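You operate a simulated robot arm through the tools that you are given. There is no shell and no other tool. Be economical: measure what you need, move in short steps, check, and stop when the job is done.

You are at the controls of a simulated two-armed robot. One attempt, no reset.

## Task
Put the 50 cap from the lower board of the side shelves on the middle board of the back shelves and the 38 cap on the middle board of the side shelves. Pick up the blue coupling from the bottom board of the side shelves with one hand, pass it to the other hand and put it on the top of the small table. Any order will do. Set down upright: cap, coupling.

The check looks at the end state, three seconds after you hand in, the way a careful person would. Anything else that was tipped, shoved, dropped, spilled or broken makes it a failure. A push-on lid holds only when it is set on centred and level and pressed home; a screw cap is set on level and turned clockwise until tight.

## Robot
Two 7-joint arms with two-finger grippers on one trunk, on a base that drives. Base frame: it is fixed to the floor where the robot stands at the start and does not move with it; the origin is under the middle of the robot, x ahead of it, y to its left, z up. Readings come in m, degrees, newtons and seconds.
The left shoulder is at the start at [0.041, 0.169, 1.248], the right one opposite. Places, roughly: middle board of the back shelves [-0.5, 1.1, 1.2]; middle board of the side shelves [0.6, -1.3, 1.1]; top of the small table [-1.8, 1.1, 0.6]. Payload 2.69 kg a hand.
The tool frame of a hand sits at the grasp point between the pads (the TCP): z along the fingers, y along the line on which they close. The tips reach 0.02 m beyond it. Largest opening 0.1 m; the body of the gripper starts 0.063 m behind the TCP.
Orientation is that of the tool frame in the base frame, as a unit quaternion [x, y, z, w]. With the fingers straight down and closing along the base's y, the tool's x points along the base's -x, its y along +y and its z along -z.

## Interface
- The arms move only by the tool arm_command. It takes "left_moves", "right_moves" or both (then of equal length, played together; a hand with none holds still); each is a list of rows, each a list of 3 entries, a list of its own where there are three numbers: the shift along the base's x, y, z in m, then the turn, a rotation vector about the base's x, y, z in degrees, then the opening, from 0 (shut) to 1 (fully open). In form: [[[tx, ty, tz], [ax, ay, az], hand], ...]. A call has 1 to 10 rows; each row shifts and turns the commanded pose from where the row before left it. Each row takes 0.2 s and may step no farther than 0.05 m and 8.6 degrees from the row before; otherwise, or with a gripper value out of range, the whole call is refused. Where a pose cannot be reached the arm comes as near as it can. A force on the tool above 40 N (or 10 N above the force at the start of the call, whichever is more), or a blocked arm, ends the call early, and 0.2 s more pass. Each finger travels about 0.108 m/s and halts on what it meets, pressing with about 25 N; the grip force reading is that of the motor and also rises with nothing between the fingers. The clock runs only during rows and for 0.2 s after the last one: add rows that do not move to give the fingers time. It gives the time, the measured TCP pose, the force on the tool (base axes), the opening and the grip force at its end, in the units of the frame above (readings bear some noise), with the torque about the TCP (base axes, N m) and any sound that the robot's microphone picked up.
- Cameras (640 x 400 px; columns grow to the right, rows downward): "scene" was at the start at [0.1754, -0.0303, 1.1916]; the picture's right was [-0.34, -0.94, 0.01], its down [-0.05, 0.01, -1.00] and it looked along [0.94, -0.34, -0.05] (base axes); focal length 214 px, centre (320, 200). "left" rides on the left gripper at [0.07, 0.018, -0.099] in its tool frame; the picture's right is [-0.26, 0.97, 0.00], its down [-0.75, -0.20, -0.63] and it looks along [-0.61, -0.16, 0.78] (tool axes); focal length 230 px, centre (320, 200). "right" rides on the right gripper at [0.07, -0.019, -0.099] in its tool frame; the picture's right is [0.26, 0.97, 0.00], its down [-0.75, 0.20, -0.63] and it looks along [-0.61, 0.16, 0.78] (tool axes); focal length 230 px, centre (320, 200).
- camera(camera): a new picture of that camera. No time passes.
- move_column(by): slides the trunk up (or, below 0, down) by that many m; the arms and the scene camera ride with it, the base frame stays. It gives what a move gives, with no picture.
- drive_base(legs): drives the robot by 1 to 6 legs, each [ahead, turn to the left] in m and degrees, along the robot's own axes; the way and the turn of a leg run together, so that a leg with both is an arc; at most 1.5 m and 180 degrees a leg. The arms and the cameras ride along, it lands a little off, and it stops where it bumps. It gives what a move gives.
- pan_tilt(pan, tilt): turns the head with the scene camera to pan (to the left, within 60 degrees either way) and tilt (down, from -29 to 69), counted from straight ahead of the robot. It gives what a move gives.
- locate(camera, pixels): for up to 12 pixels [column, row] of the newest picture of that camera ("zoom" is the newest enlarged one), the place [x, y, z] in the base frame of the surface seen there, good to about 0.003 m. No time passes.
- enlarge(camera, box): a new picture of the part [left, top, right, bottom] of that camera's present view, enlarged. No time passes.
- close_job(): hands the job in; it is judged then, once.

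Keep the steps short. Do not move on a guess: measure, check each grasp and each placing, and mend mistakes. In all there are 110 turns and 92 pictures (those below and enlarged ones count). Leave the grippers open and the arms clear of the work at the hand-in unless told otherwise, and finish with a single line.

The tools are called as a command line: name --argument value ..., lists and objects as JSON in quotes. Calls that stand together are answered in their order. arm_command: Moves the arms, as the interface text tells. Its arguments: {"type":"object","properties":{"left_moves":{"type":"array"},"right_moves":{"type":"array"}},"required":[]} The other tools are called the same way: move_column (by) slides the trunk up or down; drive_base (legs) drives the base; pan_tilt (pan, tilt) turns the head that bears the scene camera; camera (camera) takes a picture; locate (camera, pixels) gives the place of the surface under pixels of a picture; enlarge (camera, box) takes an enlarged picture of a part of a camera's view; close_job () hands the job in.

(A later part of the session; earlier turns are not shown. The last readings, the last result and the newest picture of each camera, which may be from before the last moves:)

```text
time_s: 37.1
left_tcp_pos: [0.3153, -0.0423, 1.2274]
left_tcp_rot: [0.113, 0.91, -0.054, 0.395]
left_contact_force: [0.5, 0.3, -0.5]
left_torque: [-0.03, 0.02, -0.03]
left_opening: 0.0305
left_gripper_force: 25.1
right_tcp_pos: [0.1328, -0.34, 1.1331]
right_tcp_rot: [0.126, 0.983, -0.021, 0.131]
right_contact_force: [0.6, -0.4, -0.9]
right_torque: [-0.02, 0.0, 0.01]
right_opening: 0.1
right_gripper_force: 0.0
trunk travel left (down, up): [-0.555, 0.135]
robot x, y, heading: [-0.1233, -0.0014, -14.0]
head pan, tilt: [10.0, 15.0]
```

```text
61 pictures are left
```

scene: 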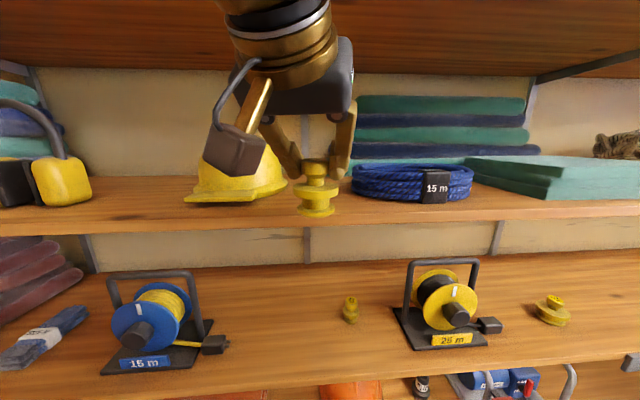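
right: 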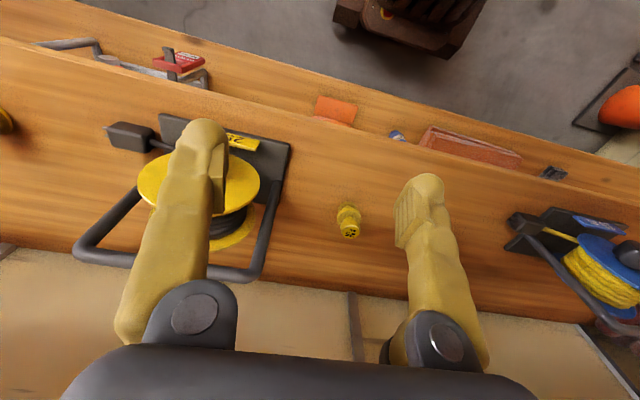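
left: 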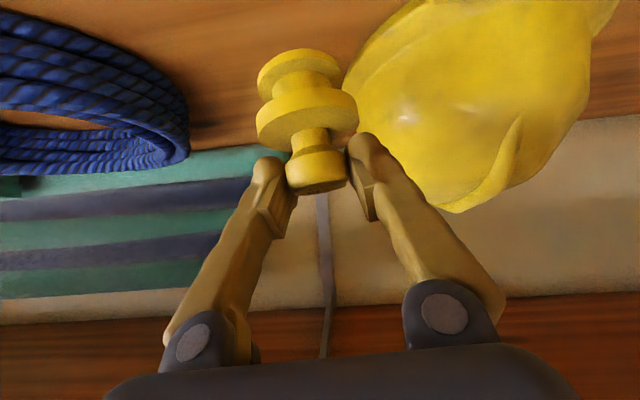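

The hand is now left of the head, at (0.315,−0.042,1.227). I move it forward over the gap and correct pitch by 1°.

arm_command --left_moves '[[[0.04, 0, 0], [0, 1, 0], 0.2], [[0.04, -0.004, 0], [0, 0, 0], 0.2], [[0.04, -0.004, 0], [0, 0, 0], 0.2], [[0, 0, 0], [0, 0, 0], 0.2]]'

camera --camera "scene"

camera --camera "left"

```text
time_s: 38.1
left_tcp_pos: [0.4379, -0.0528, 1.2281]
left_tcp_rot: [0.113, 0.914, -0.055, 0.385]
left_contact_force: [-0.2, 0.8, -0.6]
left_torque: [0.02, 0.01, 0.04]
left_opening: 0.0303
left_gripper_force: 25.0
right_tcp_pos: [0.1339, -0.3408, 1.1338]
right_tcp_rot: [0.125, 0.983, -0.022, 0.131]
right_contact_force: [-0.7, 0.2, 0.1]
right_torque: [0.02, 0.01, -0.02]
right_opening: 0.0998
right_gripper_force: 0.0
trunk travel left (down, up): [-0.555, 0.135]
robot x, y, heading: [-0.1227, 0.0016, -14.3]
head pan, tilt: [10.0, 15.0]
```

```text
60 pictures are left
```

scene: 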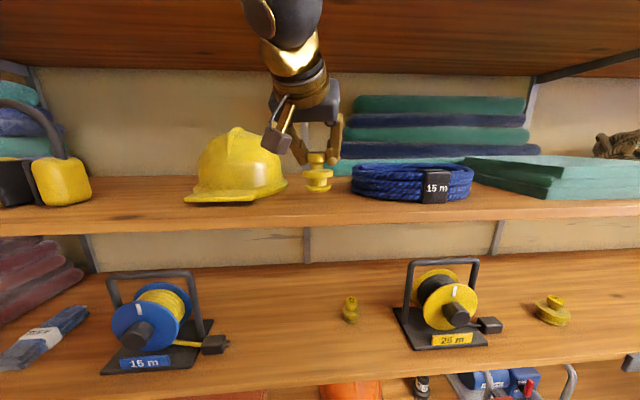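

```text
59 pictures are left
```

left: 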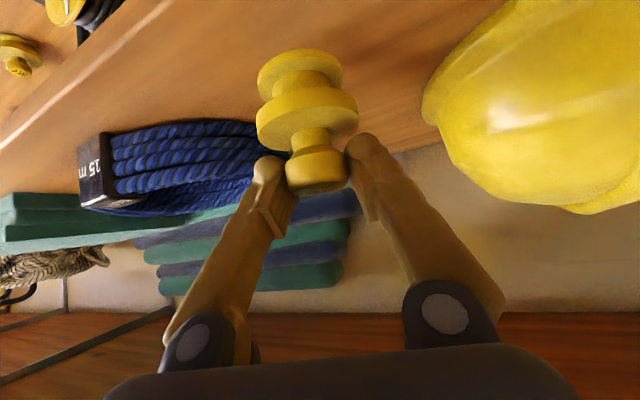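

arm_command --left_moves '[[[0.02, 0, -0.01], [0, 0, 0], 0.2], [[0, 0, -0.01], [0, 0, 0], 0.2], [[0, 0, -0.005], [0, 0, 0], 0.2], [[0, 0, 0], [0, 0, 0], 0.2]]'

enlarge --camera "scene" --box '[240, 110, 400, 210]'

```text
time_s: 39.1
left_tcp_pos: [0.4577, -0.0534, 1.2022]
left_tcp_rot: [0.112, 0.914, -0.055, 0.387]
left_contact_force: [-0.8, 0.6, -0.8]
left_torque: [0.0, 0.02, 0.0]
left_opening: 0.0306
left_gripper_force: 25.1
right_tcp_pos: [0.1332, -0.341, 1.1337]
right_tcp_rot: [0.125, 0.983, -0.022, 0.13]
right_contact_force: [-0.2, 0.4, 1.7]
right_torque: [0.01, 0.0, 0.0]
right_opening: 0.0999
right_gripper_force: 0.0
trunk travel left (down, up): [-0.555, 0.135]
robot x, y, heading: [-0.1208, -0.0016, -14.1]
head pan, tilt: [10.0, 15.0]
```

```text
4.00 times, centred on (320, 160) of scene
```

zoom: 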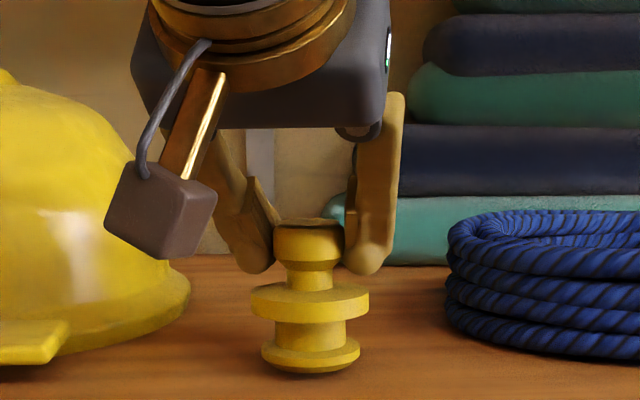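

Upright and a few millimetres up. I lower in 2 mm steps until the force rises.

arm_command --left_moves '[[[0, 0, -0.002], [0, 0, 0], 0.2], [[0, 0, -0.002], [0, 0, 0], 0.2], [[0, 0, 0], [0, 0, 0], 0.2]]'

```text
time_s: 39.9
left_tcp_pos: [0.4588, -0.0536, 1.1983]
left_tcp_rot: [0.112, 0.914, -0.056, 0.386]
left_contact_force: [-0.5, -0.7, -0.9]
left_torque: [-0.01, -0.01, -0.05]
left_opening: 0.0305
left_gripper_force: 25.5
right_tcp_pos: [0.1343, -0.3413, 1.1342]
right_tcp_rot: [0.125, 0.983, -0.022, 0.131]
right_contact_force: [0.1, 0.2, 1.0]
right_torque: [0.02, 0.0, -0.01]
right_opening: 0.0997
right_gripper_force: 0.0
trunk travel left (down, up): [-0.555, 0.135]
robot x, y, heading: [-0.1214, 0.0, -14.2]
head pan, tilt: [10.0, 15.0]
```

arm_command --left_moves '[[[0, 0, -0.002], [0, 0, 0], 0.2], [[0, 0, 0], [0, 0, 0], 0.2]]'

enlarge --camera "scene" --box '[280, 150, 360, 200]'

```text
time_s: 40.5
left_tcp_pos: [0.4578, -0.0533, 1.1976]
left_tcp_rot: [0.112, 0.914, -0.056, 0.386]
left_contact_force: [0.1, -1.0, 4.7]
left_torque: [0.08, 0.01, 0.01]
left_opening: 0.0304
left_gripper_force: 25.1
right_tcp_pos: [0.1329, -0.343, 1.1344]
right_tcp_rot: [0.126, 0.983, -0.022, 0.13]
right_contact_force: [-0.2, -0.3, 0.4]
right_torque: [-0.01, -0.01, 0.0]
right_opening: 0.1
right_gripper_force: 0.1
trunk travel left (down, up): [-0.555, 0.135]
robot x, y, heading: [-0.12, -0.0019, -14.2]
head pan, tilt: [10.0, 15.0]
```

```text
8.00 times, centred on (320, 175) of scene
```

zoom: 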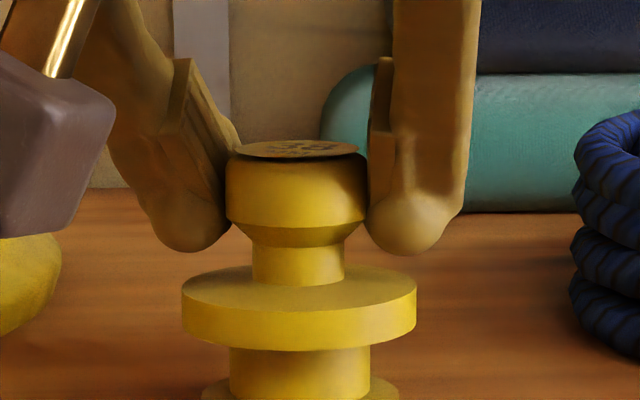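

Touched down (4.7 N). I open, then withdraw back and slightly up.

arm_command --left_moves '[[[0, 0, 0], [0, 0, 0], 0.4], [[0, 0, 0], [0, 0, 0], 0.7], [[0, 0, 0], [0, 0, 0], 0.7], [[-0.02, 0.003, 0.005], [0, 0, 0], 0.7], [[-0.035, 0.005, 0.01], [0, 0, 0], 0.7], [[-0.04, 0.01, 0.01], [0, 0, 0], 0.7], [[-0.03, 0.01, 0], [0, 0, 0], 1], [[0, 0, 0], [0, 0, 0], 1]]'

drive_base --legs '[[-0.15, 14]]'

camera --camera "scene"

```text
time_s: 42.3
left_tcp_pos: [0.3326, -0.0202, 1.2183]
left_tcp_rot: [0.112, 0.914, -0.055, 0.386]
left_contact_force: [0.1, 0.0, -0.6]
left_torque: [-0.03, 0.01, -0.02]
left_opening: 0.1
left_gripper_force: 0.0
right_tcp_pos: [0.1329, -0.3419, 1.1334]
right_tcp_rot: [0.126, 0.983, -0.022, 0.13]
right_contact_force: [-0.7, 0.3, 0.0]
right_torque: [0.02, 0.0, -0.01]
right_opening: 0.1003
right_gripper_force: 0.1
trunk travel left (down, up): [-0.555, 0.135]
robot x, y, heading: [-0.1229, -0.0034, -14.3]
head pan, tilt: [10.0, 15.0]
```

```text
time_s: 43.7
left_tcp_pos: [0.1794, 0.1084, 1.2173]
left_tcp_rot: [-0.002, 0.921, -0.007, 0.389]
left_contact_force: [0.3, -0.5, -0.2]
left_torque: [0.0, 0.03, -0.04]
left_opening: 0.0999
left_gripper_force: 0.1
right_tcp_pos: [0.0517, -0.2492, 1.1258]
right_tcp_rot: [0.005, 0.995, -0.002, 0.099]
right_contact_force: [0.0, -0.9, -0.9]
right_torque: [0.02, 0.04, -0.01]
right_opening: 0.0998
right_gripper_force: 0.1
trunk travel left (down, up): [-0.555, 0.135]
robot x, y, heading: [-0.2692, 0.0196, 0.1]
head pan, tilt: [10.0, 15.0]
```

```text
56 pictures are left
```

scene: 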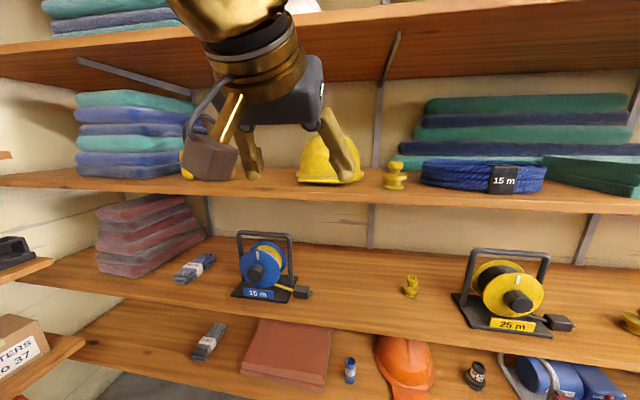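

The 38 cap stands on the middle board at (394,175). Next the coupling: I lower the trunk, turn right 10° and drive in so that it lies on the left arm's side.

move_column --by -0.5

drive_base --legs '[[0, -10], [0.13, 0]]'

pan_tilt --pan 15 --tilt 25

camera --camera "scene"

camera --camera "left"

```text
refused: -0.5 is not a number from -0.4 to 0.4
```

```text
time_s: 45.7
left_tcp_pos: [0.3024, 0.0102, 1.2254]
left_tcp_rot: [0.078, 0.915, -0.04, 0.394]
left_contact_force: [0.9, -0.1, -0.4]
left_torque: [0.0, 0.01, 0.02]
left_opening: 0.1002
left_gripper_force: 0.1
right_tcp_pos: [0.1364, -0.3283, 1.1335]
right_tcp_rot: [0.091, 0.99, -0.01, 0.107]
right_contact_force: [0.7, -0.5, 0.0]
right_torque: [0.04, 0.07, 0.02]
right_opening: 0.0999
right_gripper_force: 0.0
trunk travel left (down, up): [-0.555, 0.135]
robot x, y, heading: [-0.1376, -0.0089, -9.9]
head pan, tilt: [10.0, 15.0]
```

```text
time_s: 46.4
left_tcp_pos: [0.2777, 0.0163, 1.2333]
left_tcp_rot: [0.079, 0.911, -0.041, 0.404]
left_contact_force: [-0.7, -0.6, -0.7]
left_torque: [0.01, 0.03, 0.0]
left_opening: 0.0999
left_gripper_force: 0.1
right_tcp_pos: [0.1462, -0.3329, 1.1521]
right_tcp_rot: [0.092, 0.984, -0.019, 0.152]
right_contact_force: [-0.9, 0.6, -0.3]
right_torque: [-0.01, -0.03, 0.01]
right_opening: 0.1003
right_gripper_force: 0.0
trunk travel left (down, up): [-0.555, 0.135]
robot x, y, heading: [-0.1387, -0.0087, -9.4]
head pan, tilt: [15.0, 25.0]
```

```text
55 pictures are left
```

scene: 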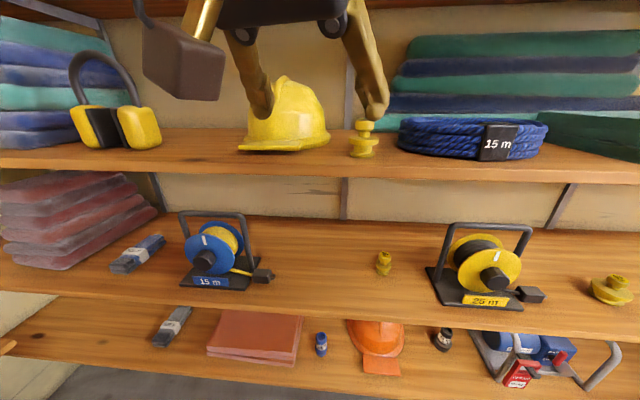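

```text
54 pictures are left
```

left: 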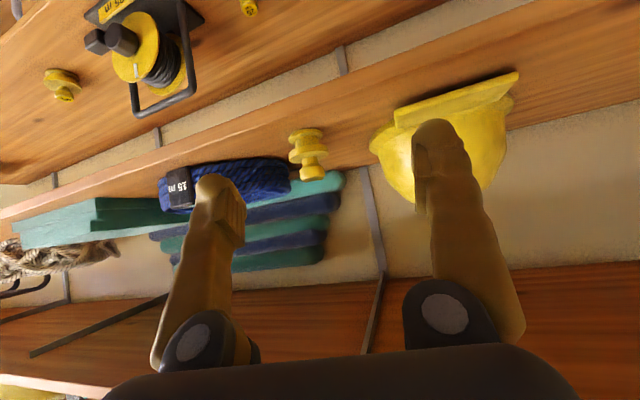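

The column step was too big and was refused. The left hand at x 0.28 is clear of the boards, so I lower in two steps.

move_column --by -0.4

move_column --by -0.12

camera --camera "scene"

camera --camera "left"

```text
time_s: 50.2
left_tcp_pos: [0.2792, 0.0157, 0.8317]
left_tcp_rot: [0.078, 0.911, -0.041, 0.402]
left_contact_force: [-0.2, 0.8, -0.2]
left_torque: [0.03, 0.0, 0.01]
left_opening: 0.1001
left_gripper_force: 0.0
right_tcp_pos: [0.1371, -0.3295, 0.7481]
right_tcp_rot: [0.092, 0.986, -0.018, 0.139]
right_contact_force: [0.5, -0.3, -0.5]
right_torque: [0.04, 0.0, -0.01]
right_opening: 0.0999
right_gripper_force: 0.1
trunk travel left (down, up): [-0.155, 0.535]
robot x, y, heading: [-0.1397, -0.0074, -9.7]
head pan, tilt: [15.0, 25.0]
```

```text
time_s: 51.7
left_tcp_pos: [0.2791, 0.0149, 0.7125]
left_tcp_rot: [0.079, 0.911, -0.042, 0.404]
left_contact_force: [0.4, -0.2, 0.0]
left_torque: [0.03, 0.03, 0.01]
left_opening: 0.1
left_gripper_force: 0.1
right_tcp_pos: [0.1334, -0.3287, 0.6276]
right_tcp_rot: [0.092, 0.986, -0.016, 0.136]
right_contact_force: [-0.3, -1.0, 0.1]
right_torque: [-0.02, 0.0, 0.02]
right_opening: 0.0999
right_gripper_force: 0.1
trunk travel left (down, up): [-0.035, 0.655]
robot x, y, heading: [-0.141, -0.0036, -9.6]
head pan, tilt: [15.0, 25.0]
```

```text
53 pictures are left
```

scene: 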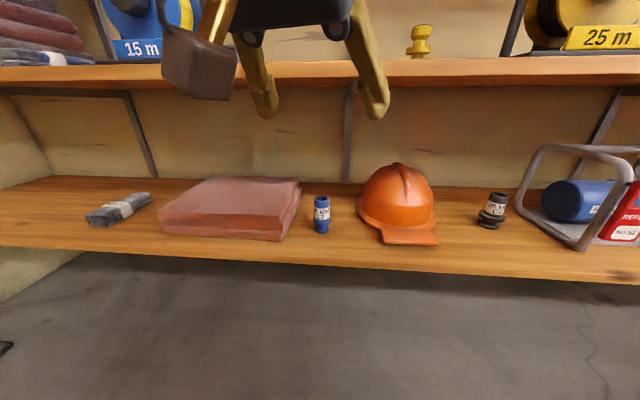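

```text
52 pictures are left
```

left: 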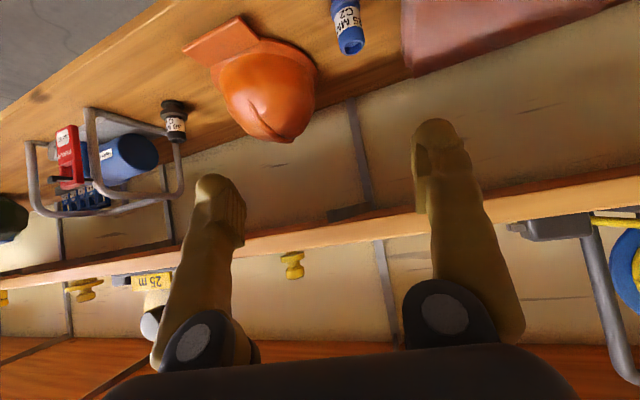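

enlarge --camera "scene" --box '[260, 160, 420, 260]'

locate --camera "zoom" --pixels '[[242, 148], [242, 160], [242, 220], [242, 280], [215, 215], [270, 215], [160, 160], [395, 230], [500, 320], [242, 310], [242, 390], [100, 330]]'

```text
4.00 times, centred on (340, 210) of scene
```

zoom: 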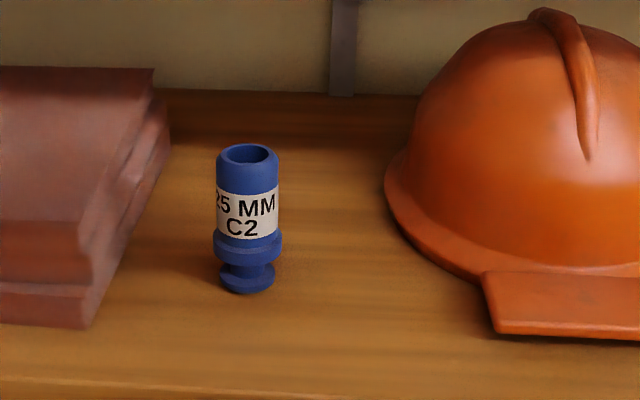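

```text
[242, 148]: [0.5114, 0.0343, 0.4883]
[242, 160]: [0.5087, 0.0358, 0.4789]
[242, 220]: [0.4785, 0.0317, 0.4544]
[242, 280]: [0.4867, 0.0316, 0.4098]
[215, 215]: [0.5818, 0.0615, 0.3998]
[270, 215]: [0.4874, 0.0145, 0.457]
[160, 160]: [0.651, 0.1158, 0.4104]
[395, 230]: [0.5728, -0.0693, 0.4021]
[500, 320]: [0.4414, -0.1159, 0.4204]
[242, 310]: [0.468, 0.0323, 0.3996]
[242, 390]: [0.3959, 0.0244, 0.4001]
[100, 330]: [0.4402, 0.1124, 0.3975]
```

Coupling: centre ≈(0.495,0.033), z 0.40–0.488, flange band z≈0.42–0.44, barrel above. The left hand will grip the flange band low so that the right can take the barrel. I lower the left hand in front of the board with a flatter tilt.

arm_command --left_moves '[[[0, 0.01, -0.035], [-0.85, -4.95, 0], 0.7], [[0, 0.01, -0.035], [-0.85, -4.95, 0], 0.7], [[0, 0.01, -0.035], [0, 0, 0], 0.7], [[0, 0.005, -0.035], [0, 0, 0], 0.7], [[0, 0, -0.035], [0, 0, 0], 0.7], [[0, 0, -0.03], [0, 0, 0], 0.7], [[0, 0, 0], [0, 0, 0], 0.7]]'

camera --camera "left"

```text
time_s: 53.3
left_tcp_pos: [0.2786, 0.0521, 0.5069]
left_tcp_rot: [0.076, 0.872, -0.049, 0.481]
left_contact_force: [0.4, -0.1, -0.5]
left_torque: [-0.05, 0.02, 0.01]
left_opening: 0.0699
left_gripper_force: 0.1
right_tcp_pos: [0.1351, -0.3293, 0.6273]
right_tcp_rot: [0.091, 0.987, -0.016, 0.135]
right_contact_force: [-0.2, -0.8, -0.2]
right_torque: [0.0, 0.01, -0.01]
right_opening: 0.0998
right_gripper_force: 0.1
trunk travel left (down, up): [-0.035, 0.655]
robot x, y, heading: [-0.1392, -0.0056, -9.6]
head pan, tilt: [15.0, 25.0]
```

```text
50 pictures are left
```

left: 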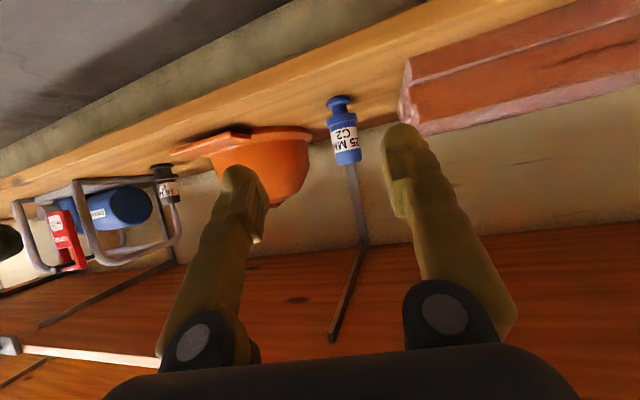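

arm_command --left_moves '[[[0.033, -0.001, -0.015], [0, 0, 0], 0.7], [[0.033, -0.001, -0.015], [0, 0, 0], 0.7], [[0.033, -0.001, -0.015], [0, 0, 0], 0.7], [[0.033, -0.002, -0.015], [0, 0, 0], 0.7], [[0, 0, 0], [0, 0, 0], 0.7]]'

camera --camera "left"

camera --camera "scene"

```text
time_s: 54.5
left_tcp_pos: [0.4077, 0.0365, 0.4506]
left_tcp_rot: [0.073, 0.873, -0.042, 0.481]
left_contact_force: [0.3, -0.2, -0.8]
left_torque: [0.02, 0.0, -0.03]
left_opening: 0.0702
left_gripper_force: 0.0
left hand out of reach, approached as far as the arm can: row 4
right_tcp_pos: [0.1342, -0.3284, 0.6263]
right_tcp_rot: [0.09, 0.986, -0.016, 0.136]
right_contact_force: [0.0, 0.1, 0.1]
right_torque: [0.01, 0.03, 0.01]
right_opening: 0.1
right_gripper_force: 0.1
trunk travel left (down, up): [-0.035, 0.655]
robot x, y, heading: [-0.1405, -0.0067, -9.6]
head pan, tilt: [15.0, 25.0]
```

```text
49 pictures are left
```

left: 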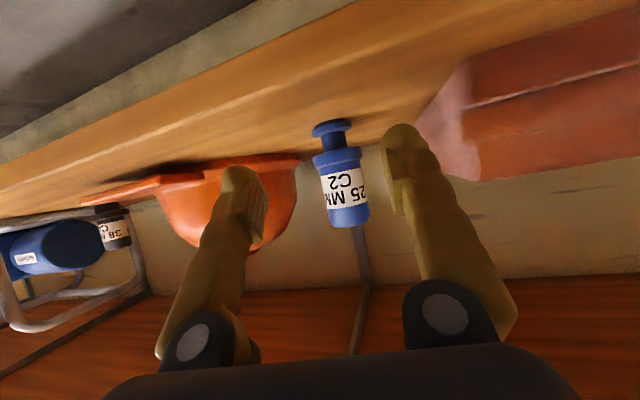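

```text
48 pictures are left
```

scene: 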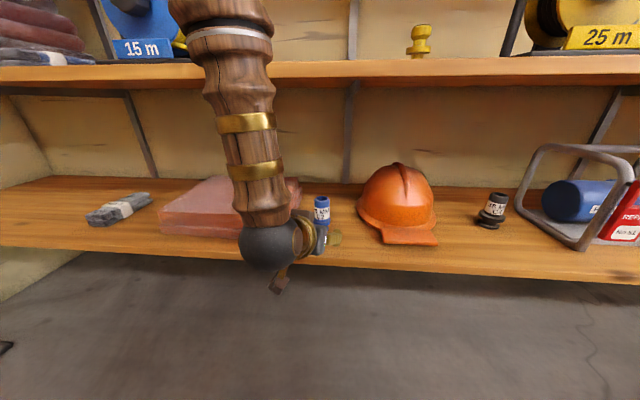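

The arm nears its limit, so the last 0.085 m will come from driving. I check the forearm's clearance to the lower board's edge and re-measure the coupling.

locate --camera "scene" --pixels '[[240, 80], [245, 130], [265, 200], [262, 245], [220, 35], [322, 200], [322, 78]]'

locate --camera "left" --pixels '[[350, 222], [330, 160], [352, 200], [340, 185], [480, 160], [332, 140]]'

```text
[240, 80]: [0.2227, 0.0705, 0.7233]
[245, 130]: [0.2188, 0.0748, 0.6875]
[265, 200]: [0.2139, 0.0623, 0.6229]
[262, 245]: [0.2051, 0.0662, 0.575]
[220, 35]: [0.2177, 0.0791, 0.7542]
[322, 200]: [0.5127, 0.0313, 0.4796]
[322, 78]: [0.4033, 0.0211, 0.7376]
```

```text
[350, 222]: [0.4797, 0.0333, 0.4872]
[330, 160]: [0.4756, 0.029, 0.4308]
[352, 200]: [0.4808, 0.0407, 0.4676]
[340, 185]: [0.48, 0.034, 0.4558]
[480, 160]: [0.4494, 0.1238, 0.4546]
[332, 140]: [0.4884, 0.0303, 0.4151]
```

The forearm would pass only about 1 cm from the edge if I only drove. I steepen the hand by 6° and extend with the arm first.

arm_command --left_moves '[[[0.01, 0.003, 0], [1.0, 5.9, 0], 0.7], [[0.02, 0.0, -0.004], [0, 0, 0], 0.7], [[0, 0, 0], [0, 0, 0], 0.7]]'

camera --camera "left"

```text
time_s: 55.3
left_tcp_pos: [0.4405, 0.0389, 0.4473]
left_tcp_rot: [0.077, 0.897, -0.043, 0.434]
left_contact_force: [0.0, 0.1, -0.6]
left_torque: [-0.02, 0.0, 0.0]
left_opening: 0.07
left_gripper_force: 0.0
right_tcp_pos: [0.1347, -0.3302, 0.6263]
right_tcp_rot: [0.091, 0.986, -0.016, 0.136]
right_contact_force: [0.1, 1.0, -0.8]
right_torque: [0.0, 0.02, 0.01]
right_opening: 0.1
right_gripper_force: 0.1
trunk travel left (down, up): [-0.035, 0.655]
robot x, y, heading: [-0.1386, -0.0037, -9.8]
head pan, tilt: [15.0, 25.0]
```

```text
47 pictures are left
```

left: 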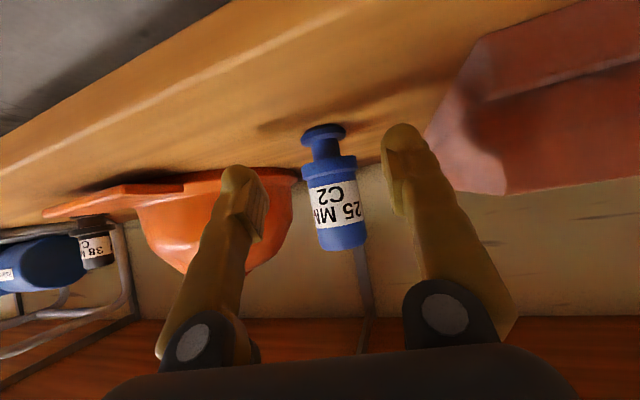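

No reach warning. I continue to the coupling with the arm.

arm_command --left_moves '[[[0.018, -0.002, -0.004], [0, 0, 0], 0.7], [[0.018, -0.002, -0.004], [0, 0, 0], 0.7], [[0.015, -0.001, -0.004], [0, 0, 0], 0.7], [[0, 0, 0], [0, 0, 0], 0.7]]'

camera --camera "left"

enlarge --camera "scene" --box '[240, 160, 400, 260]'

```text
time_s: 56.3
left_tcp_pos: [0.4895, 0.0354, 0.4338]
left_tcp_rot: [0.076, 0.896, -0.044, 0.434]
left_contact_force: [0.8, 0.0, 0.8]
left_torque: [0.02, -0.02, 0.02]
left_opening: 0.0701
left_gripper_force: 0.1
right_tcp_pos: [0.135, -0.3295, 0.6264]
right_tcp_rot: [0.091, 0.986, -0.016, 0.137]
right_contact_force: [-0.9, -0.6, 0.5]
right_torque: [-0.02, -0.01, 0.0]
right_opening: 0.0996
right_gripper_force: 0.1
trunk travel left (down, up): [-0.035, 0.655]
robot x, y, heading: [-0.1338, -0.0053, -9.4]
head pan, tilt: [15.0, 25.0]
```

```text
46 pictures are left
```

left: 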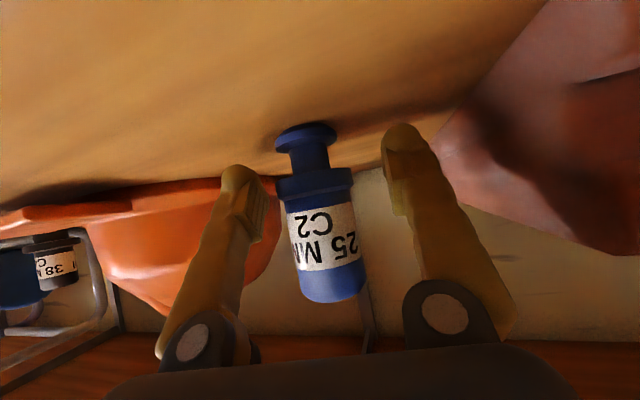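

```text
4.00 times, centred on (320, 210) of scene
```

zoom: 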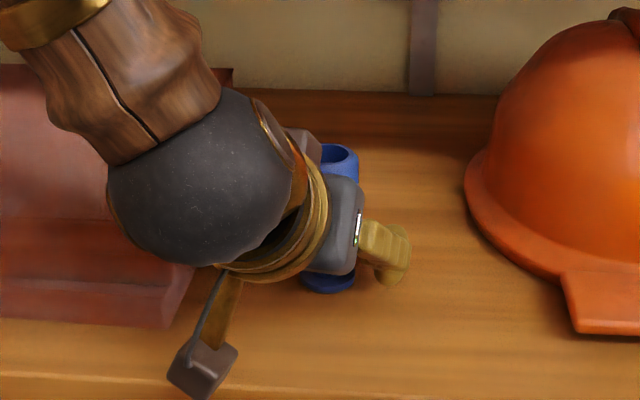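

I go 5 mm further and close on the flange band.

arm_command --left_moves '[[[0.006, -0.002, -0.001], [0, 0, 0], 0.7], [[0, 0, 0], [0, 0, 0], 0.45], [[0, 0, 0], [0, 0, 0], 0.25], [[0, 0, 0], [0, 0, 0], 0.25], [[0, 0, 0], [0, 0, 0], 0.25]]'

camera --camera "left"

```text
time_s: 57.5
left_tcp_pos: [0.4949, 0.0339, 0.4317]
left_tcp_rot: [0.078, 0.896, -0.045, 0.434]
left_contact_force: [0.3, 0.8, -0.2]
left_torque: [0.0, -0.02, 0.0]
left_opening: 0.0378
left_gripper_force: 24.9
right_tcp_pos: [0.1341, -0.3279, 0.6266]
right_tcp_rot: [0.092, 0.986, -0.016, 0.136]
right_contact_force: [0.1, 0.7, 1.0]
right_torque: [-0.02, 0.01, -0.01]
right_opening: 0.1001
right_gripper_force: 0.2
trunk travel left (down, up): [-0.035, 0.655]
robot x, y, heading: [-0.1391, -0.0027, -9.6]
head pan, tilt: [15.0, 25.0]
```

```text
44 pictures are left
```

left: 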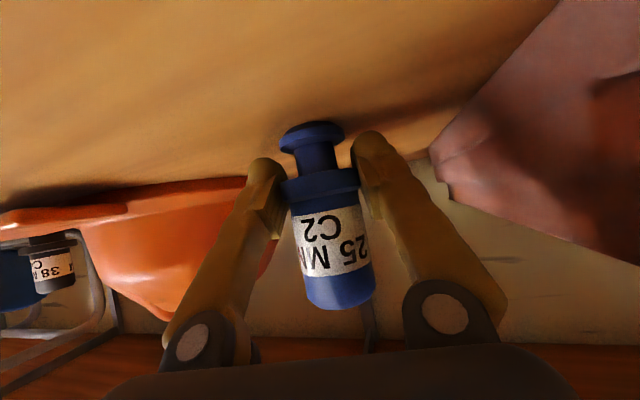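

Held (0.038). I lift 0.03 and drive straight back 0.35.

arm_command --left_moves '[[[0, 0, 0.015], [0, 0, 0], 0.25], [[0, 0, 0.015], [0, 0, 0], 0.25], [[0, 0, 0], [0, 0, 0], 0.25]]'

drive_base --legs '[[-0.35, 0]]'

move_column --by 0.4

camera --camera "scene"

```text
time_s: 58.3
left_tcp_pos: [0.496, 0.0331, 0.4605]
left_tcp_rot: [0.077, 0.896, -0.044, 0.435]
left_contact_force: [-0.1, -0.6, -0.7]
left_torque: [0.01, -0.01, -0.01]
left_opening: 0.0379
left_gripper_force: 25.1
right_tcp_pos: [0.135, -0.3301, 0.6274]
right_tcp_rot: [0.091, 0.986, -0.016, 0.136]
right_contact_force: [0.3, -0.3, -0.1]
right_torque: [-0.01, -0.05, -0.02]
right_opening: 0.1002
right_gripper_force: 0.1
trunk travel left (down, up): [-0.035, 0.655]
robot x, y, heading: [-0.1383, -0.0036, -9.4]
head pan, tilt: [15.0, 25.0]
```

```text
time_s: 60.0
left_tcp_pos: [0.3054, 0.0958, 0.482]
left_tcp_rot: [0.06, 0.89, -0.037, 0.45]
left_contact_force: [-1.2, -0.2, -0.7]
left_torque: [0.0, -0.01, -0.02]
left_opening: 0.0376
left_gripper_force: 25.3
right_tcp_pos: [-0.0305, -0.2834, 0.6363]
right_tcp_rot: [0.073, 0.989, -0.01, 0.127]
right_contact_force: [0.9, 0.3, -0.7]
right_torque: [-0.03, 0.02, 0.0]
right_opening: 0.1
right_gripper_force: 0.0
trunk travel left (down, up): [-0.035, 0.655]
robot x, y, heading: [-0.3132, 0.0387, -6.1]
head pan, tilt: [15.0, 25.0]
stopped in leg 1: the robot was blocked; the commanded pose is now the measured one
```

```text
time_s: 63.8
left_tcp_pos: [0.3074, 0.0958, 0.8805]
left_tcp_rot: [0.06, 0.89, -0.037, 0.45]
left_contact_force: [-0.6, 0.1, -0.6]
left_torque: [-0.01, 0.01, 0.02]
left_opening: 0.0373
left_gripper_force: 24.7
right_tcp_pos: [-0.0218, -0.2875, 1.0386]
right_tcp_rot: [0.073, 0.988, -0.012, 0.134]
right_contact_force: [0.4, -0.5, 0.1]
right_torque: [-0.01, 0.03, -0.01]
right_opening: 0.1001
right_gripper_force: 0.0
trunk travel left (down, up): [-0.435, 0.255]
robot x, y, heading: [-0.3115, 0.0359, -6.3]
head pan, tilt: [15.0, 25.0]
```

```text
43 pictures are left
```

scene: 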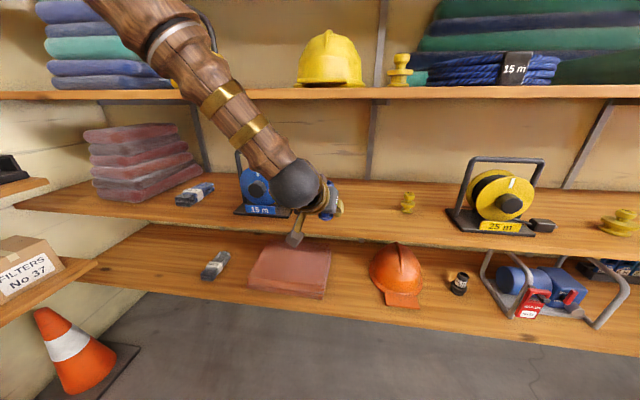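

Backing stopped early against something behind me; I'll look there before driving backward again. First the hand-over, here in open space: left turns to point right-forward, and the right pitches up.

arm_command --left_moves '[[[-0.018, -0.016, 0], [0, 0, -7.5], 0.25], [[-0.018, -0.016, 0], [0, 0, -7.5], 0.25], [[-0.018, -0.016, 0], [0, 0, -7.5], 0.25], [[-0.018, -0.016, 0], [0, 0, -7.5], 0.25], [[-0.018, -0.016, 0], [0, 0, -7.5], 0.25], [[-0.018, -0.016, 0], [0, 0, -7.5], 0.25], [[0, 0, 0], [0, 0, 0], 0.25]]' --right_moves '[[[0.012, 0, -0.007], [-0.9, -7.4, 0], 1], [[0.012, 0, -0.007], [-0.9, -7.4, 0], 1], [[0.012, 0, -0.007], [-0.9, -7.4, 0], 1], [[0.012, 0, -0.007], [-0.9, -7.4, 0], 1], [[0.012, 0, -0.007], [-0.9, -7.4, 0], 1], [[0.012, 0, -0.007], [-0.9, -7.4, 0], 1], [[0, 0, 0], [0, 0, 0], 1]]'

pan_tilt --pan 0 --tilt 25

camera --camera "scene"

```text
time_s: 65.4
left_tcp_pos: [0.2199, 0.0207, 0.8758]
left_tcp_rot: [0.332, 0.835, -0.183, 0.4]
left_contact_force: [-1.1, 0.0, -0.7]
left_torque: [0.02, 0.0, 0.03]
left_opening: 0.0376
left_gripper_force: 24.4
left hand out of reach, approached as far as the arm can: row 1, 2, 3
right_tcp_pos: [0.0762, -0.2949, 0.9878]
right_tcp_rot: [0.063, 0.877, -0.024, 0.476]
right_contact_force: [1.3, 0.2, -0.1]
right_torque: [0.02, 0.0, 0.01]
right_opening: 0.1
right_gripper_force: 0.2
right hand out of reach, approached as far as the arm can: row 1, 2, 3, 4
trunk travel left (down, up): [-0.435, 0.255]
robot x, y, heading: [-0.3141, 0.0327, -6.2]
head pan, tilt: [15.0, 25.0]
```

```text
time_s: 66.2
left_tcp_pos: [0.2209, 0.0213, 0.8774]
left_tcp_rot: [0.331, 0.836, -0.181, 0.399]
left_contact_force: [0.8, 1.3, -1.8]
left_torque: [0.03, 0.01, -0.02]
left_opening: 0.0378
left_gripper_force: 25.2
right_tcp_pos: [0.0754, -0.2951, 0.9873]
right_tcp_rot: [0.064, 0.877, -0.024, 0.476]
right_contact_force: [-0.5, 0.2, -0.3]
right_torque: [0.01, 0.0, -0.03]
right_opening: 0.1001
right_gripper_force: 0.3
trunk travel left (down, up): [-0.435, 0.255]
robot x, y, heading: [-0.3124, 0.0366, -6.4]
head pan, tilt: [0.0, 25.0]
```

```text
42 pictures are left
```

scene: 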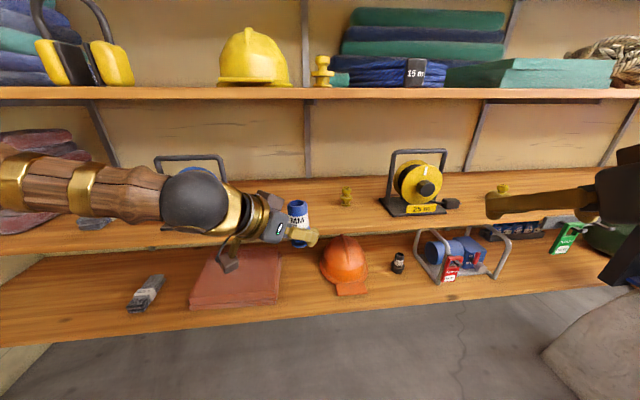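

The left hand holds the coupling upright (within about 1.5°). Now the right hand yaws left to its pre-hand-over pose.

arm_command --right_moves '[[[0.01, 0.03, 0], [0, 0, 7.5], 1], [[0.01, 0.03, 0], [0, 0, 7.5], 1], [[0.01, 0.03, 0], [0, 0, 7.5], 1], [[0.01, 0.03, 0], [0, 0, 7.5], 1], [[0.01, 0.03, 0], [0, 0, 7.5], 1], [[0.005, 0.02, 0], [0, 0, 7.5], 1], [[0, 0.02, 0], [0, 0, 7], 1], [[0, 0, 0], [0, 0, 0], 1]]'

camera --camera "scene"

camera --camera "right"

```text
time_s: 68.0
left_tcp_pos: [0.2209, 0.0211, 0.8761]
left_tcp_rot: [0.33, 0.835, -0.182, 0.4]
left_contact_force: [0.2, 0.0, -1.0]
left_torque: [0.0, -0.01, -0.02]
left_opening: 0.0377
left_gripper_force: 25.3
right_tcp_pos: [0.1317, -0.1039, 0.9855]
right_tcp_rot: [-0.328, 0.816, 0.187, 0.438]
right_contact_force: [0.5, 0.2, -1.6]
right_torque: [-0.03, -0.01, 0.0]
right_opening: 0.1001
right_gripper_force: 0.0
trunk travel left (down, up): [-0.435, 0.255]
robot x, y, heading: [-0.3157, 0.0369, -6.4]
head pan, tilt: [0.0, 25.0]
```

```text
41 pictures are left
```

scene: 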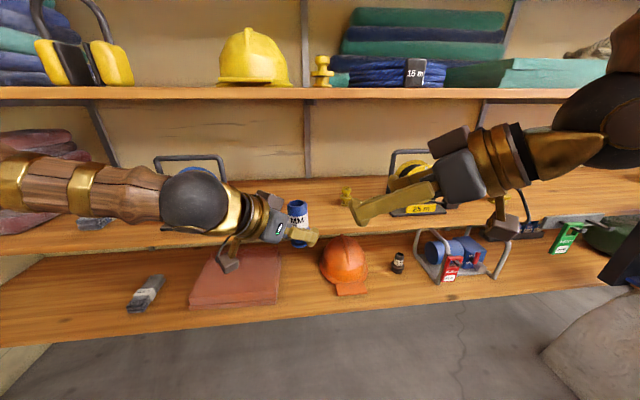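

```text
40 pictures are left
```

right: 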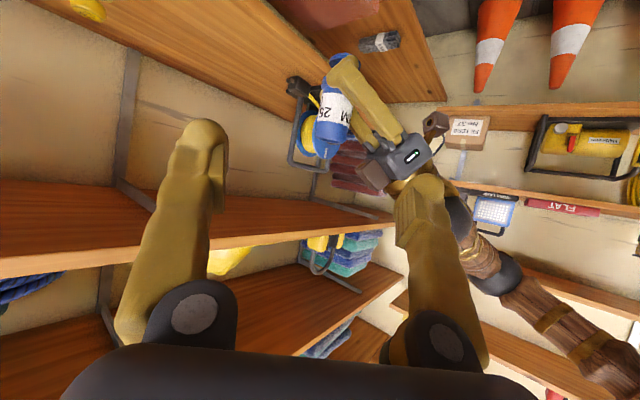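

locate --camera "right" --pixels '[[325, 152], [332, 132], [335, 110], [320, 140], [345, 138], [345, 75]]'

enlarge --camera "scene" --box '[220, 170, 380, 270]'

locate --camera "zoom" --pixels '[[312, 128], [312, 145], [312, 175], [285, 150], [340, 160]]'

```text
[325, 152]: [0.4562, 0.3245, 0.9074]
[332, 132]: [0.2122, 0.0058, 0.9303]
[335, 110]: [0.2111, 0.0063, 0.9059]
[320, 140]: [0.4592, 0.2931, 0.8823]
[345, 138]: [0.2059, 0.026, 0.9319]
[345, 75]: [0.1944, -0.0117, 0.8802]
```

```text
4.00 times, centred on (300, 220) of scene
```

zoom: 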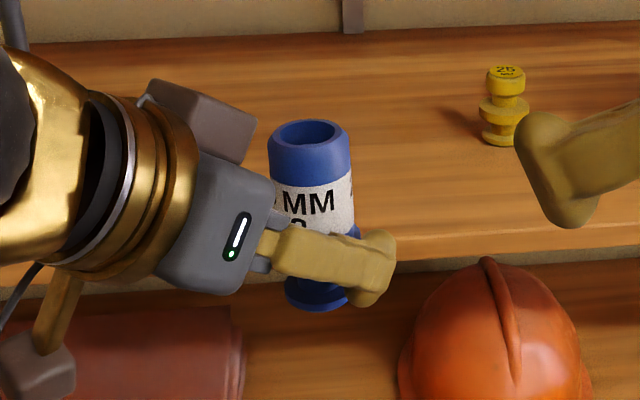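

```text
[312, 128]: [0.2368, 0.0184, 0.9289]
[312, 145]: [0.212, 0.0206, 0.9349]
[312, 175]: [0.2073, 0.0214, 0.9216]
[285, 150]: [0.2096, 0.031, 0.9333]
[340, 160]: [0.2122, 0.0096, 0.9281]
```

A sideways grip would leave only a few millimetres between the fingers. Better: the right hand comes from straight above with its fingers parallel to the left's, gripping the top 0.024 m of the barrel. I rotate the right hand up and over in two calls.

arm_command --right_moves '[[[0, -0.01, 0.015], [-0.1, 5.2, -6.66], 1], [[0, -0.01, 0.015], [-0.1, 5.2, -6.66], 1], [[0, -0.01, 0.015], [-0.1, 5.2, -6.66], 1], [[0, -0.01, 0.015], [-0.1, 5.2, -6.66], 1], [[0, -0.01, 0.015], [-0.1, 5.2, -6.66], 1], [[0, -0.01, 0.015], [-0.1, 5.2, -6.66], 1], [[0, 0, 0], [0, 0, 0], 1]]'

arm_command --right_moves '[[[0.01, 0.0, 0], [-0.1, 5.2, -6.66], 1], [[0.01, 0.0, 0], [-0.1, 5.2, -6.66], 1], [[0.01, 0.01, 0], [-0.1, 5.2, -6.66], 1], [[0.01, 0.01, 0], [-0.1, 5.2, -6.66], 1], [[0.01, 0.01, 0], [-0.1, 5.2, -6.66], 1], [[0.01, 0.01, 0], [-0.1, 5.2, -6.66], 1], [[0, 0, 0], [0, 0, 0], 1]]'

camera --camera "scene"

```text
time_s: 69.6
left_tcp_pos: [0.2197, 0.0211, 0.8765]
left_tcp_rot: [0.33, 0.836, -0.182, 0.399]
left_contact_force: [-0.4, 0.2, -1.3]
left_torque: [-0.01, 0.01, 0.01]
left_opening: 0.0374
left_gripper_force: 24.9
right_tcp_pos: [0.1306, -0.1654, 1.0757]
right_tcp_rot: [0.027, 0.964, 0.105, 0.242]
right_contact_force: [0.5, 0.9, -0.5]
right_torque: [-0.02, 0.01, -0.01]
right_opening: 0.1
right_gripper_force: 0.0
trunk travel left (down, up): [-0.435, 0.255]
robot x, y, heading: [-0.3161, 0.0349, -6.2]
head pan, tilt: [0.0, 25.0]
```

```text
time_s: 71.2
left_tcp_pos: [0.2206, 0.021, 0.8754]
left_tcp_rot: [0.331, 0.835, -0.182, 0.401]
left_contact_force: [0.0, -0.4, -1.2]
left_torque: [0.0, 0.0, -0.01]
left_opening: 0.0377
left_gripper_force: 24.8
right_tcp_pos: [0.1914, -0.1233, 1.0771]
right_tcp_rot: [0.376, 0.927, -0.001, 0.001]
right_contact_force: [0.7, 1.1, 0.1]
right_torque: [-0.02, 0.06, 0.03]
right_opening: 0.1
right_gripper_force: 0.0
trunk travel left (down, up): [-0.435, 0.255]
robot x, y, heading: [-0.3123, 0.0377, -6.4]
head pan, tilt: [0.0, 25.0]
```

```text
38 pictures are left
```

scene: 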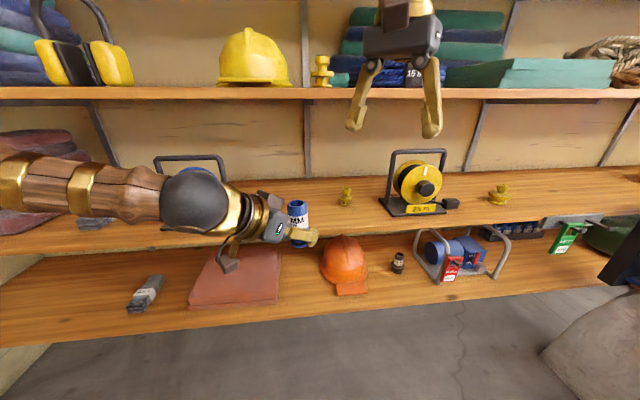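

The right hand points straight down. I move it above the coupling, with tips 0.03 over its top.

arm_command --right_moves '[[[0.008, 0.036, 0], [0, 0, 0], 1], [[0.008, 0.036, 0], [0, 0, 0], 1], [[0.008, 0.036, 0], [0, 0, 0], 1], [[0.008, 0.035, 0], [0, 0, 0], 1], [[0, 0, -0.045], [0, 0, 0], 1], [[0, 0, -0.045], [0, 0, 0], 1], [[0, 0, 0], [0, 0, 0], 1]]'

enlarge --camera "scene" --box '[200, 110, 400, 260]'

camera --camera "right"

```text
time_s: 72.8
left_tcp_pos: [0.2208, 0.0206, 0.875]
left_tcp_rot: [0.331, 0.835, -0.183, 0.4]
left_contact_force: [0.4, -0.6, -1.6]
left_torque: [0.0, -0.01, 0.04]
left_opening: 0.0376
left_gripper_force: 25.2
right_tcp_pos: [0.2371, 0.0035, 0.9954]
right_tcp_rot: [0.396, 0.918, 0.013, -0.001]
right_contact_force: [-0.4, -0.4, -0.2]
right_torque: [0.01, -0.04, -0.01]
right_opening: 0.1001
right_gripper_force: 0.0
trunk travel left (down, up): [-0.435, 0.255]
robot x, y, heading: [-0.3126, 0.0371, -6.2]
head pan, tilt: [0.0, 25.0]
```

```text
2.67 times, centred on (300, 185) of scene
```

zoom: 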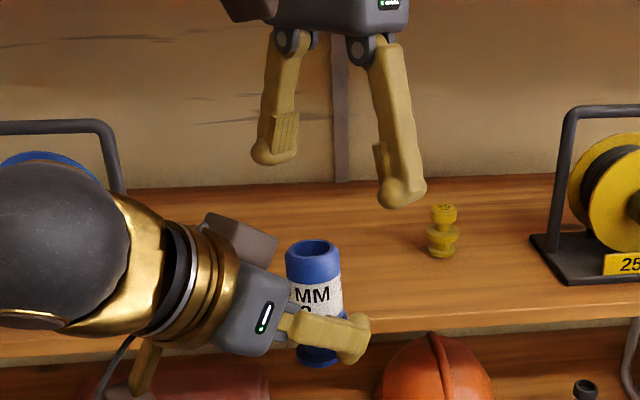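

```text
36 pictures are left
```

right: 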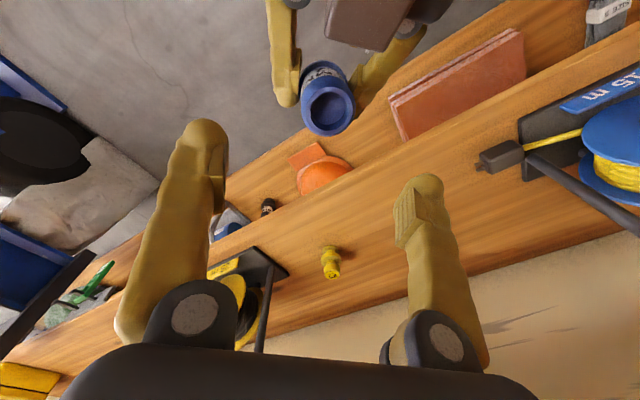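

The right arm is being nudged where it crosses the midline, and the coupling is 0.04 left of it. I bring the left hand 0.06 to the right, and lift the right a little meanwhile.

arm_command --left_moves '[[[0, 0, 0], [0, 0, 0], 0.25], [[0.0, -0.02, 0], [0, 0, 0], 0.25], [[0.0, -0.02, 0], [0, 0, 0], 0.25], [[0.0, -0.02, 0], [0, 0, 0], 0.25], [[0, 0, 0], [0, 0, 0], 0.25]]' --right_moves '[[[0, -0.02, 0.02], [0, 0, 0], 1], [[0, -0.02, 0], [0, 0, 0], 1], [[0, -0.015, 0], [0, 0, 0], 1], [[0, 0, 0], [0, 0, 0], 1], [[0, 0, 0], [0, 0, 0], 1]]'

camera --camera "right"

enlarge --camera "scene" --box '[200, 110, 400, 260]'

```text
time_s: 74.0
left_tcp_pos: [0.2225, -0.0412, 0.8762]
left_tcp_rot: [0.332, 0.835, -0.183, 0.4]
left_contact_force: [-0.1, -0.6, -0.9]
left_torque: [0.0, -0.01, 0.03]
left_opening: 0.0376
left_gripper_force: 24.7
right_tcp_pos: [0.2254, -0.0364, 1.0063]
right_tcp_rot: [0.377, 0.926, 0.001, 0.0]
right_contact_force: [0.3, 0.0, -0.9]
right_torque: [-0.01, -0.01, -0.01]
right_opening: 0.1001
right_gripper_force: 0.1
trunk travel left (down, up): [-0.435, 0.255]
robot x, y, heading: [-0.3138, 0.0367, -6.5]
head pan, tilt: [0.0, 25.0]
```

```text
35 pictures are left
```

right: 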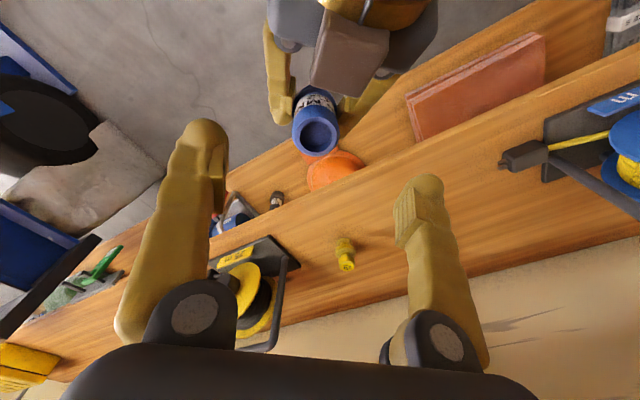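

```text
2.67 times, centred on (300, 185) of scene
```

zoom: 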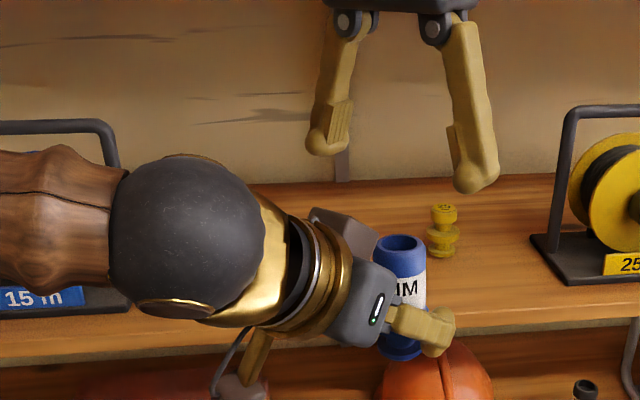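

locate --camera "right" --pixels '[[316, 155], [294, 138], [338, 134], [312, 118], [298, 125], [333, 122]]'

locate --camera "zoom" --pixels '[[400, 252], [377, 245], [424, 245], [398, 237]]'

```text
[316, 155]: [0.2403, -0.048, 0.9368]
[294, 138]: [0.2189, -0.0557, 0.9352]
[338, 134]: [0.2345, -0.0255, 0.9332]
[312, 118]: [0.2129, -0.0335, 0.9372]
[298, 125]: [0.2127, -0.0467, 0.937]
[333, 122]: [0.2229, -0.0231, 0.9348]
```

```text
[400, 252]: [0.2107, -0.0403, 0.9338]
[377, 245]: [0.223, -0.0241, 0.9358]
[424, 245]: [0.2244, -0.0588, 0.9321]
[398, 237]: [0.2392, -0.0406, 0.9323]
```

Coupling axis is (0.225,−0.041), top z 0.936. I lower the right hand to z 0.933 straddling the barrel.

arm_command --right_moves '[[[0, -0.0045, -0.02], [0, 0, 0], 0.8], [[0, 0, -0.02], [0, 0, 0], 0.8], [[0, 0, -0.02], [0, 0, 0], 0.8], [[0, 0, -0.013], [0, 0, 0], 0.8], [[0, 0, 0], [0, 0, 0], 0.8]]'

enlarge --camera "scene" --box '[260, 130, 420, 250]'

camera --camera "right"

```text
time_s: 75.2
left_tcp_pos: [0.2227, -0.0409, 0.8758]
left_tcp_rot: [0.332, 0.835, -0.183, 0.4]
left_contact_force: [0.0, 0.0, -1.1]
left_torque: [0.02, -0.02, -0.01]
left_opening: 0.0376
left_gripper_force: 25.2
right_tcp_pos: [0.2285, -0.0484, 0.9345]
right_tcp_rot: [0.384, 0.923, 0.004, 0.0]
right_contact_force: [-1.0, 0.4, -0.2]
right_torque: [0.0, -0.03, -0.03]
right_opening: 0.0798
right_gripper_force: 0.0
trunk travel left (down, up): [-0.435, 0.255]
robot x, y, heading: [-0.3137, 0.0382, -6.5]
head pan, tilt: [0.0, 25.0]
```

```text
3.33 times, centred on (340, 190) of scene
```

zoom: 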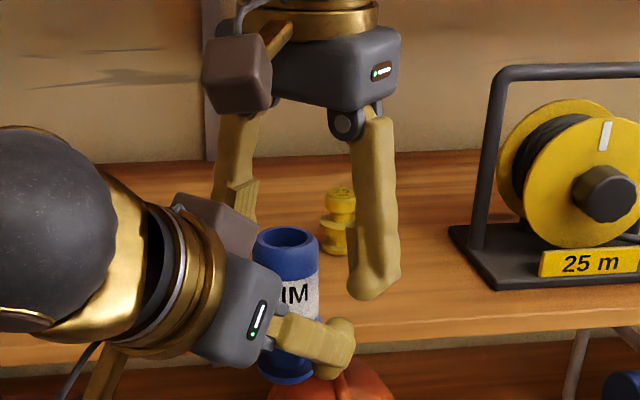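

```text
32 pictures are left
```

right: 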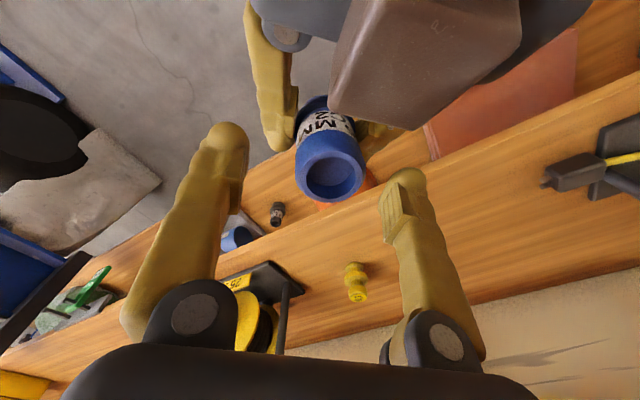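

It is off by (+0.0035,−0.0075). I correct, then close the right.

arm_command --right_moves '[[[-0.0035, 0.0075, -0.001], [0, 0, 0], 0.8], [[0, 0, 0], [0, 0, 0], 0.6]]'

```text
time_s: 75.8
left_tcp_pos: [0.2228, -0.0405, 0.8764]
left_tcp_rot: [0.332, 0.835, -0.183, 0.399]
left_contact_force: [0.5, 0.7, -0.5]
left_torque: [-0.02, 0.02, 0.01]
left_opening: 0.0377
left_gripper_force: 25.1
right_tcp_pos: [0.2266, -0.0484, 0.9327]
right_tcp_rot: [0.391, 0.921, 0.005, -0.004]
right_contact_force: [0.2, 0.0, -0.2]
right_torque: [0.03, 0.01, 0.02]
right_opening: 0.0601
right_gripper_force: 0.1
trunk travel left (down, up): [-0.435, 0.255]
robot x, y, heading: [-0.3135, 0.0339, -6.1]
head pan, tilt: [0.0, 25.0]
```

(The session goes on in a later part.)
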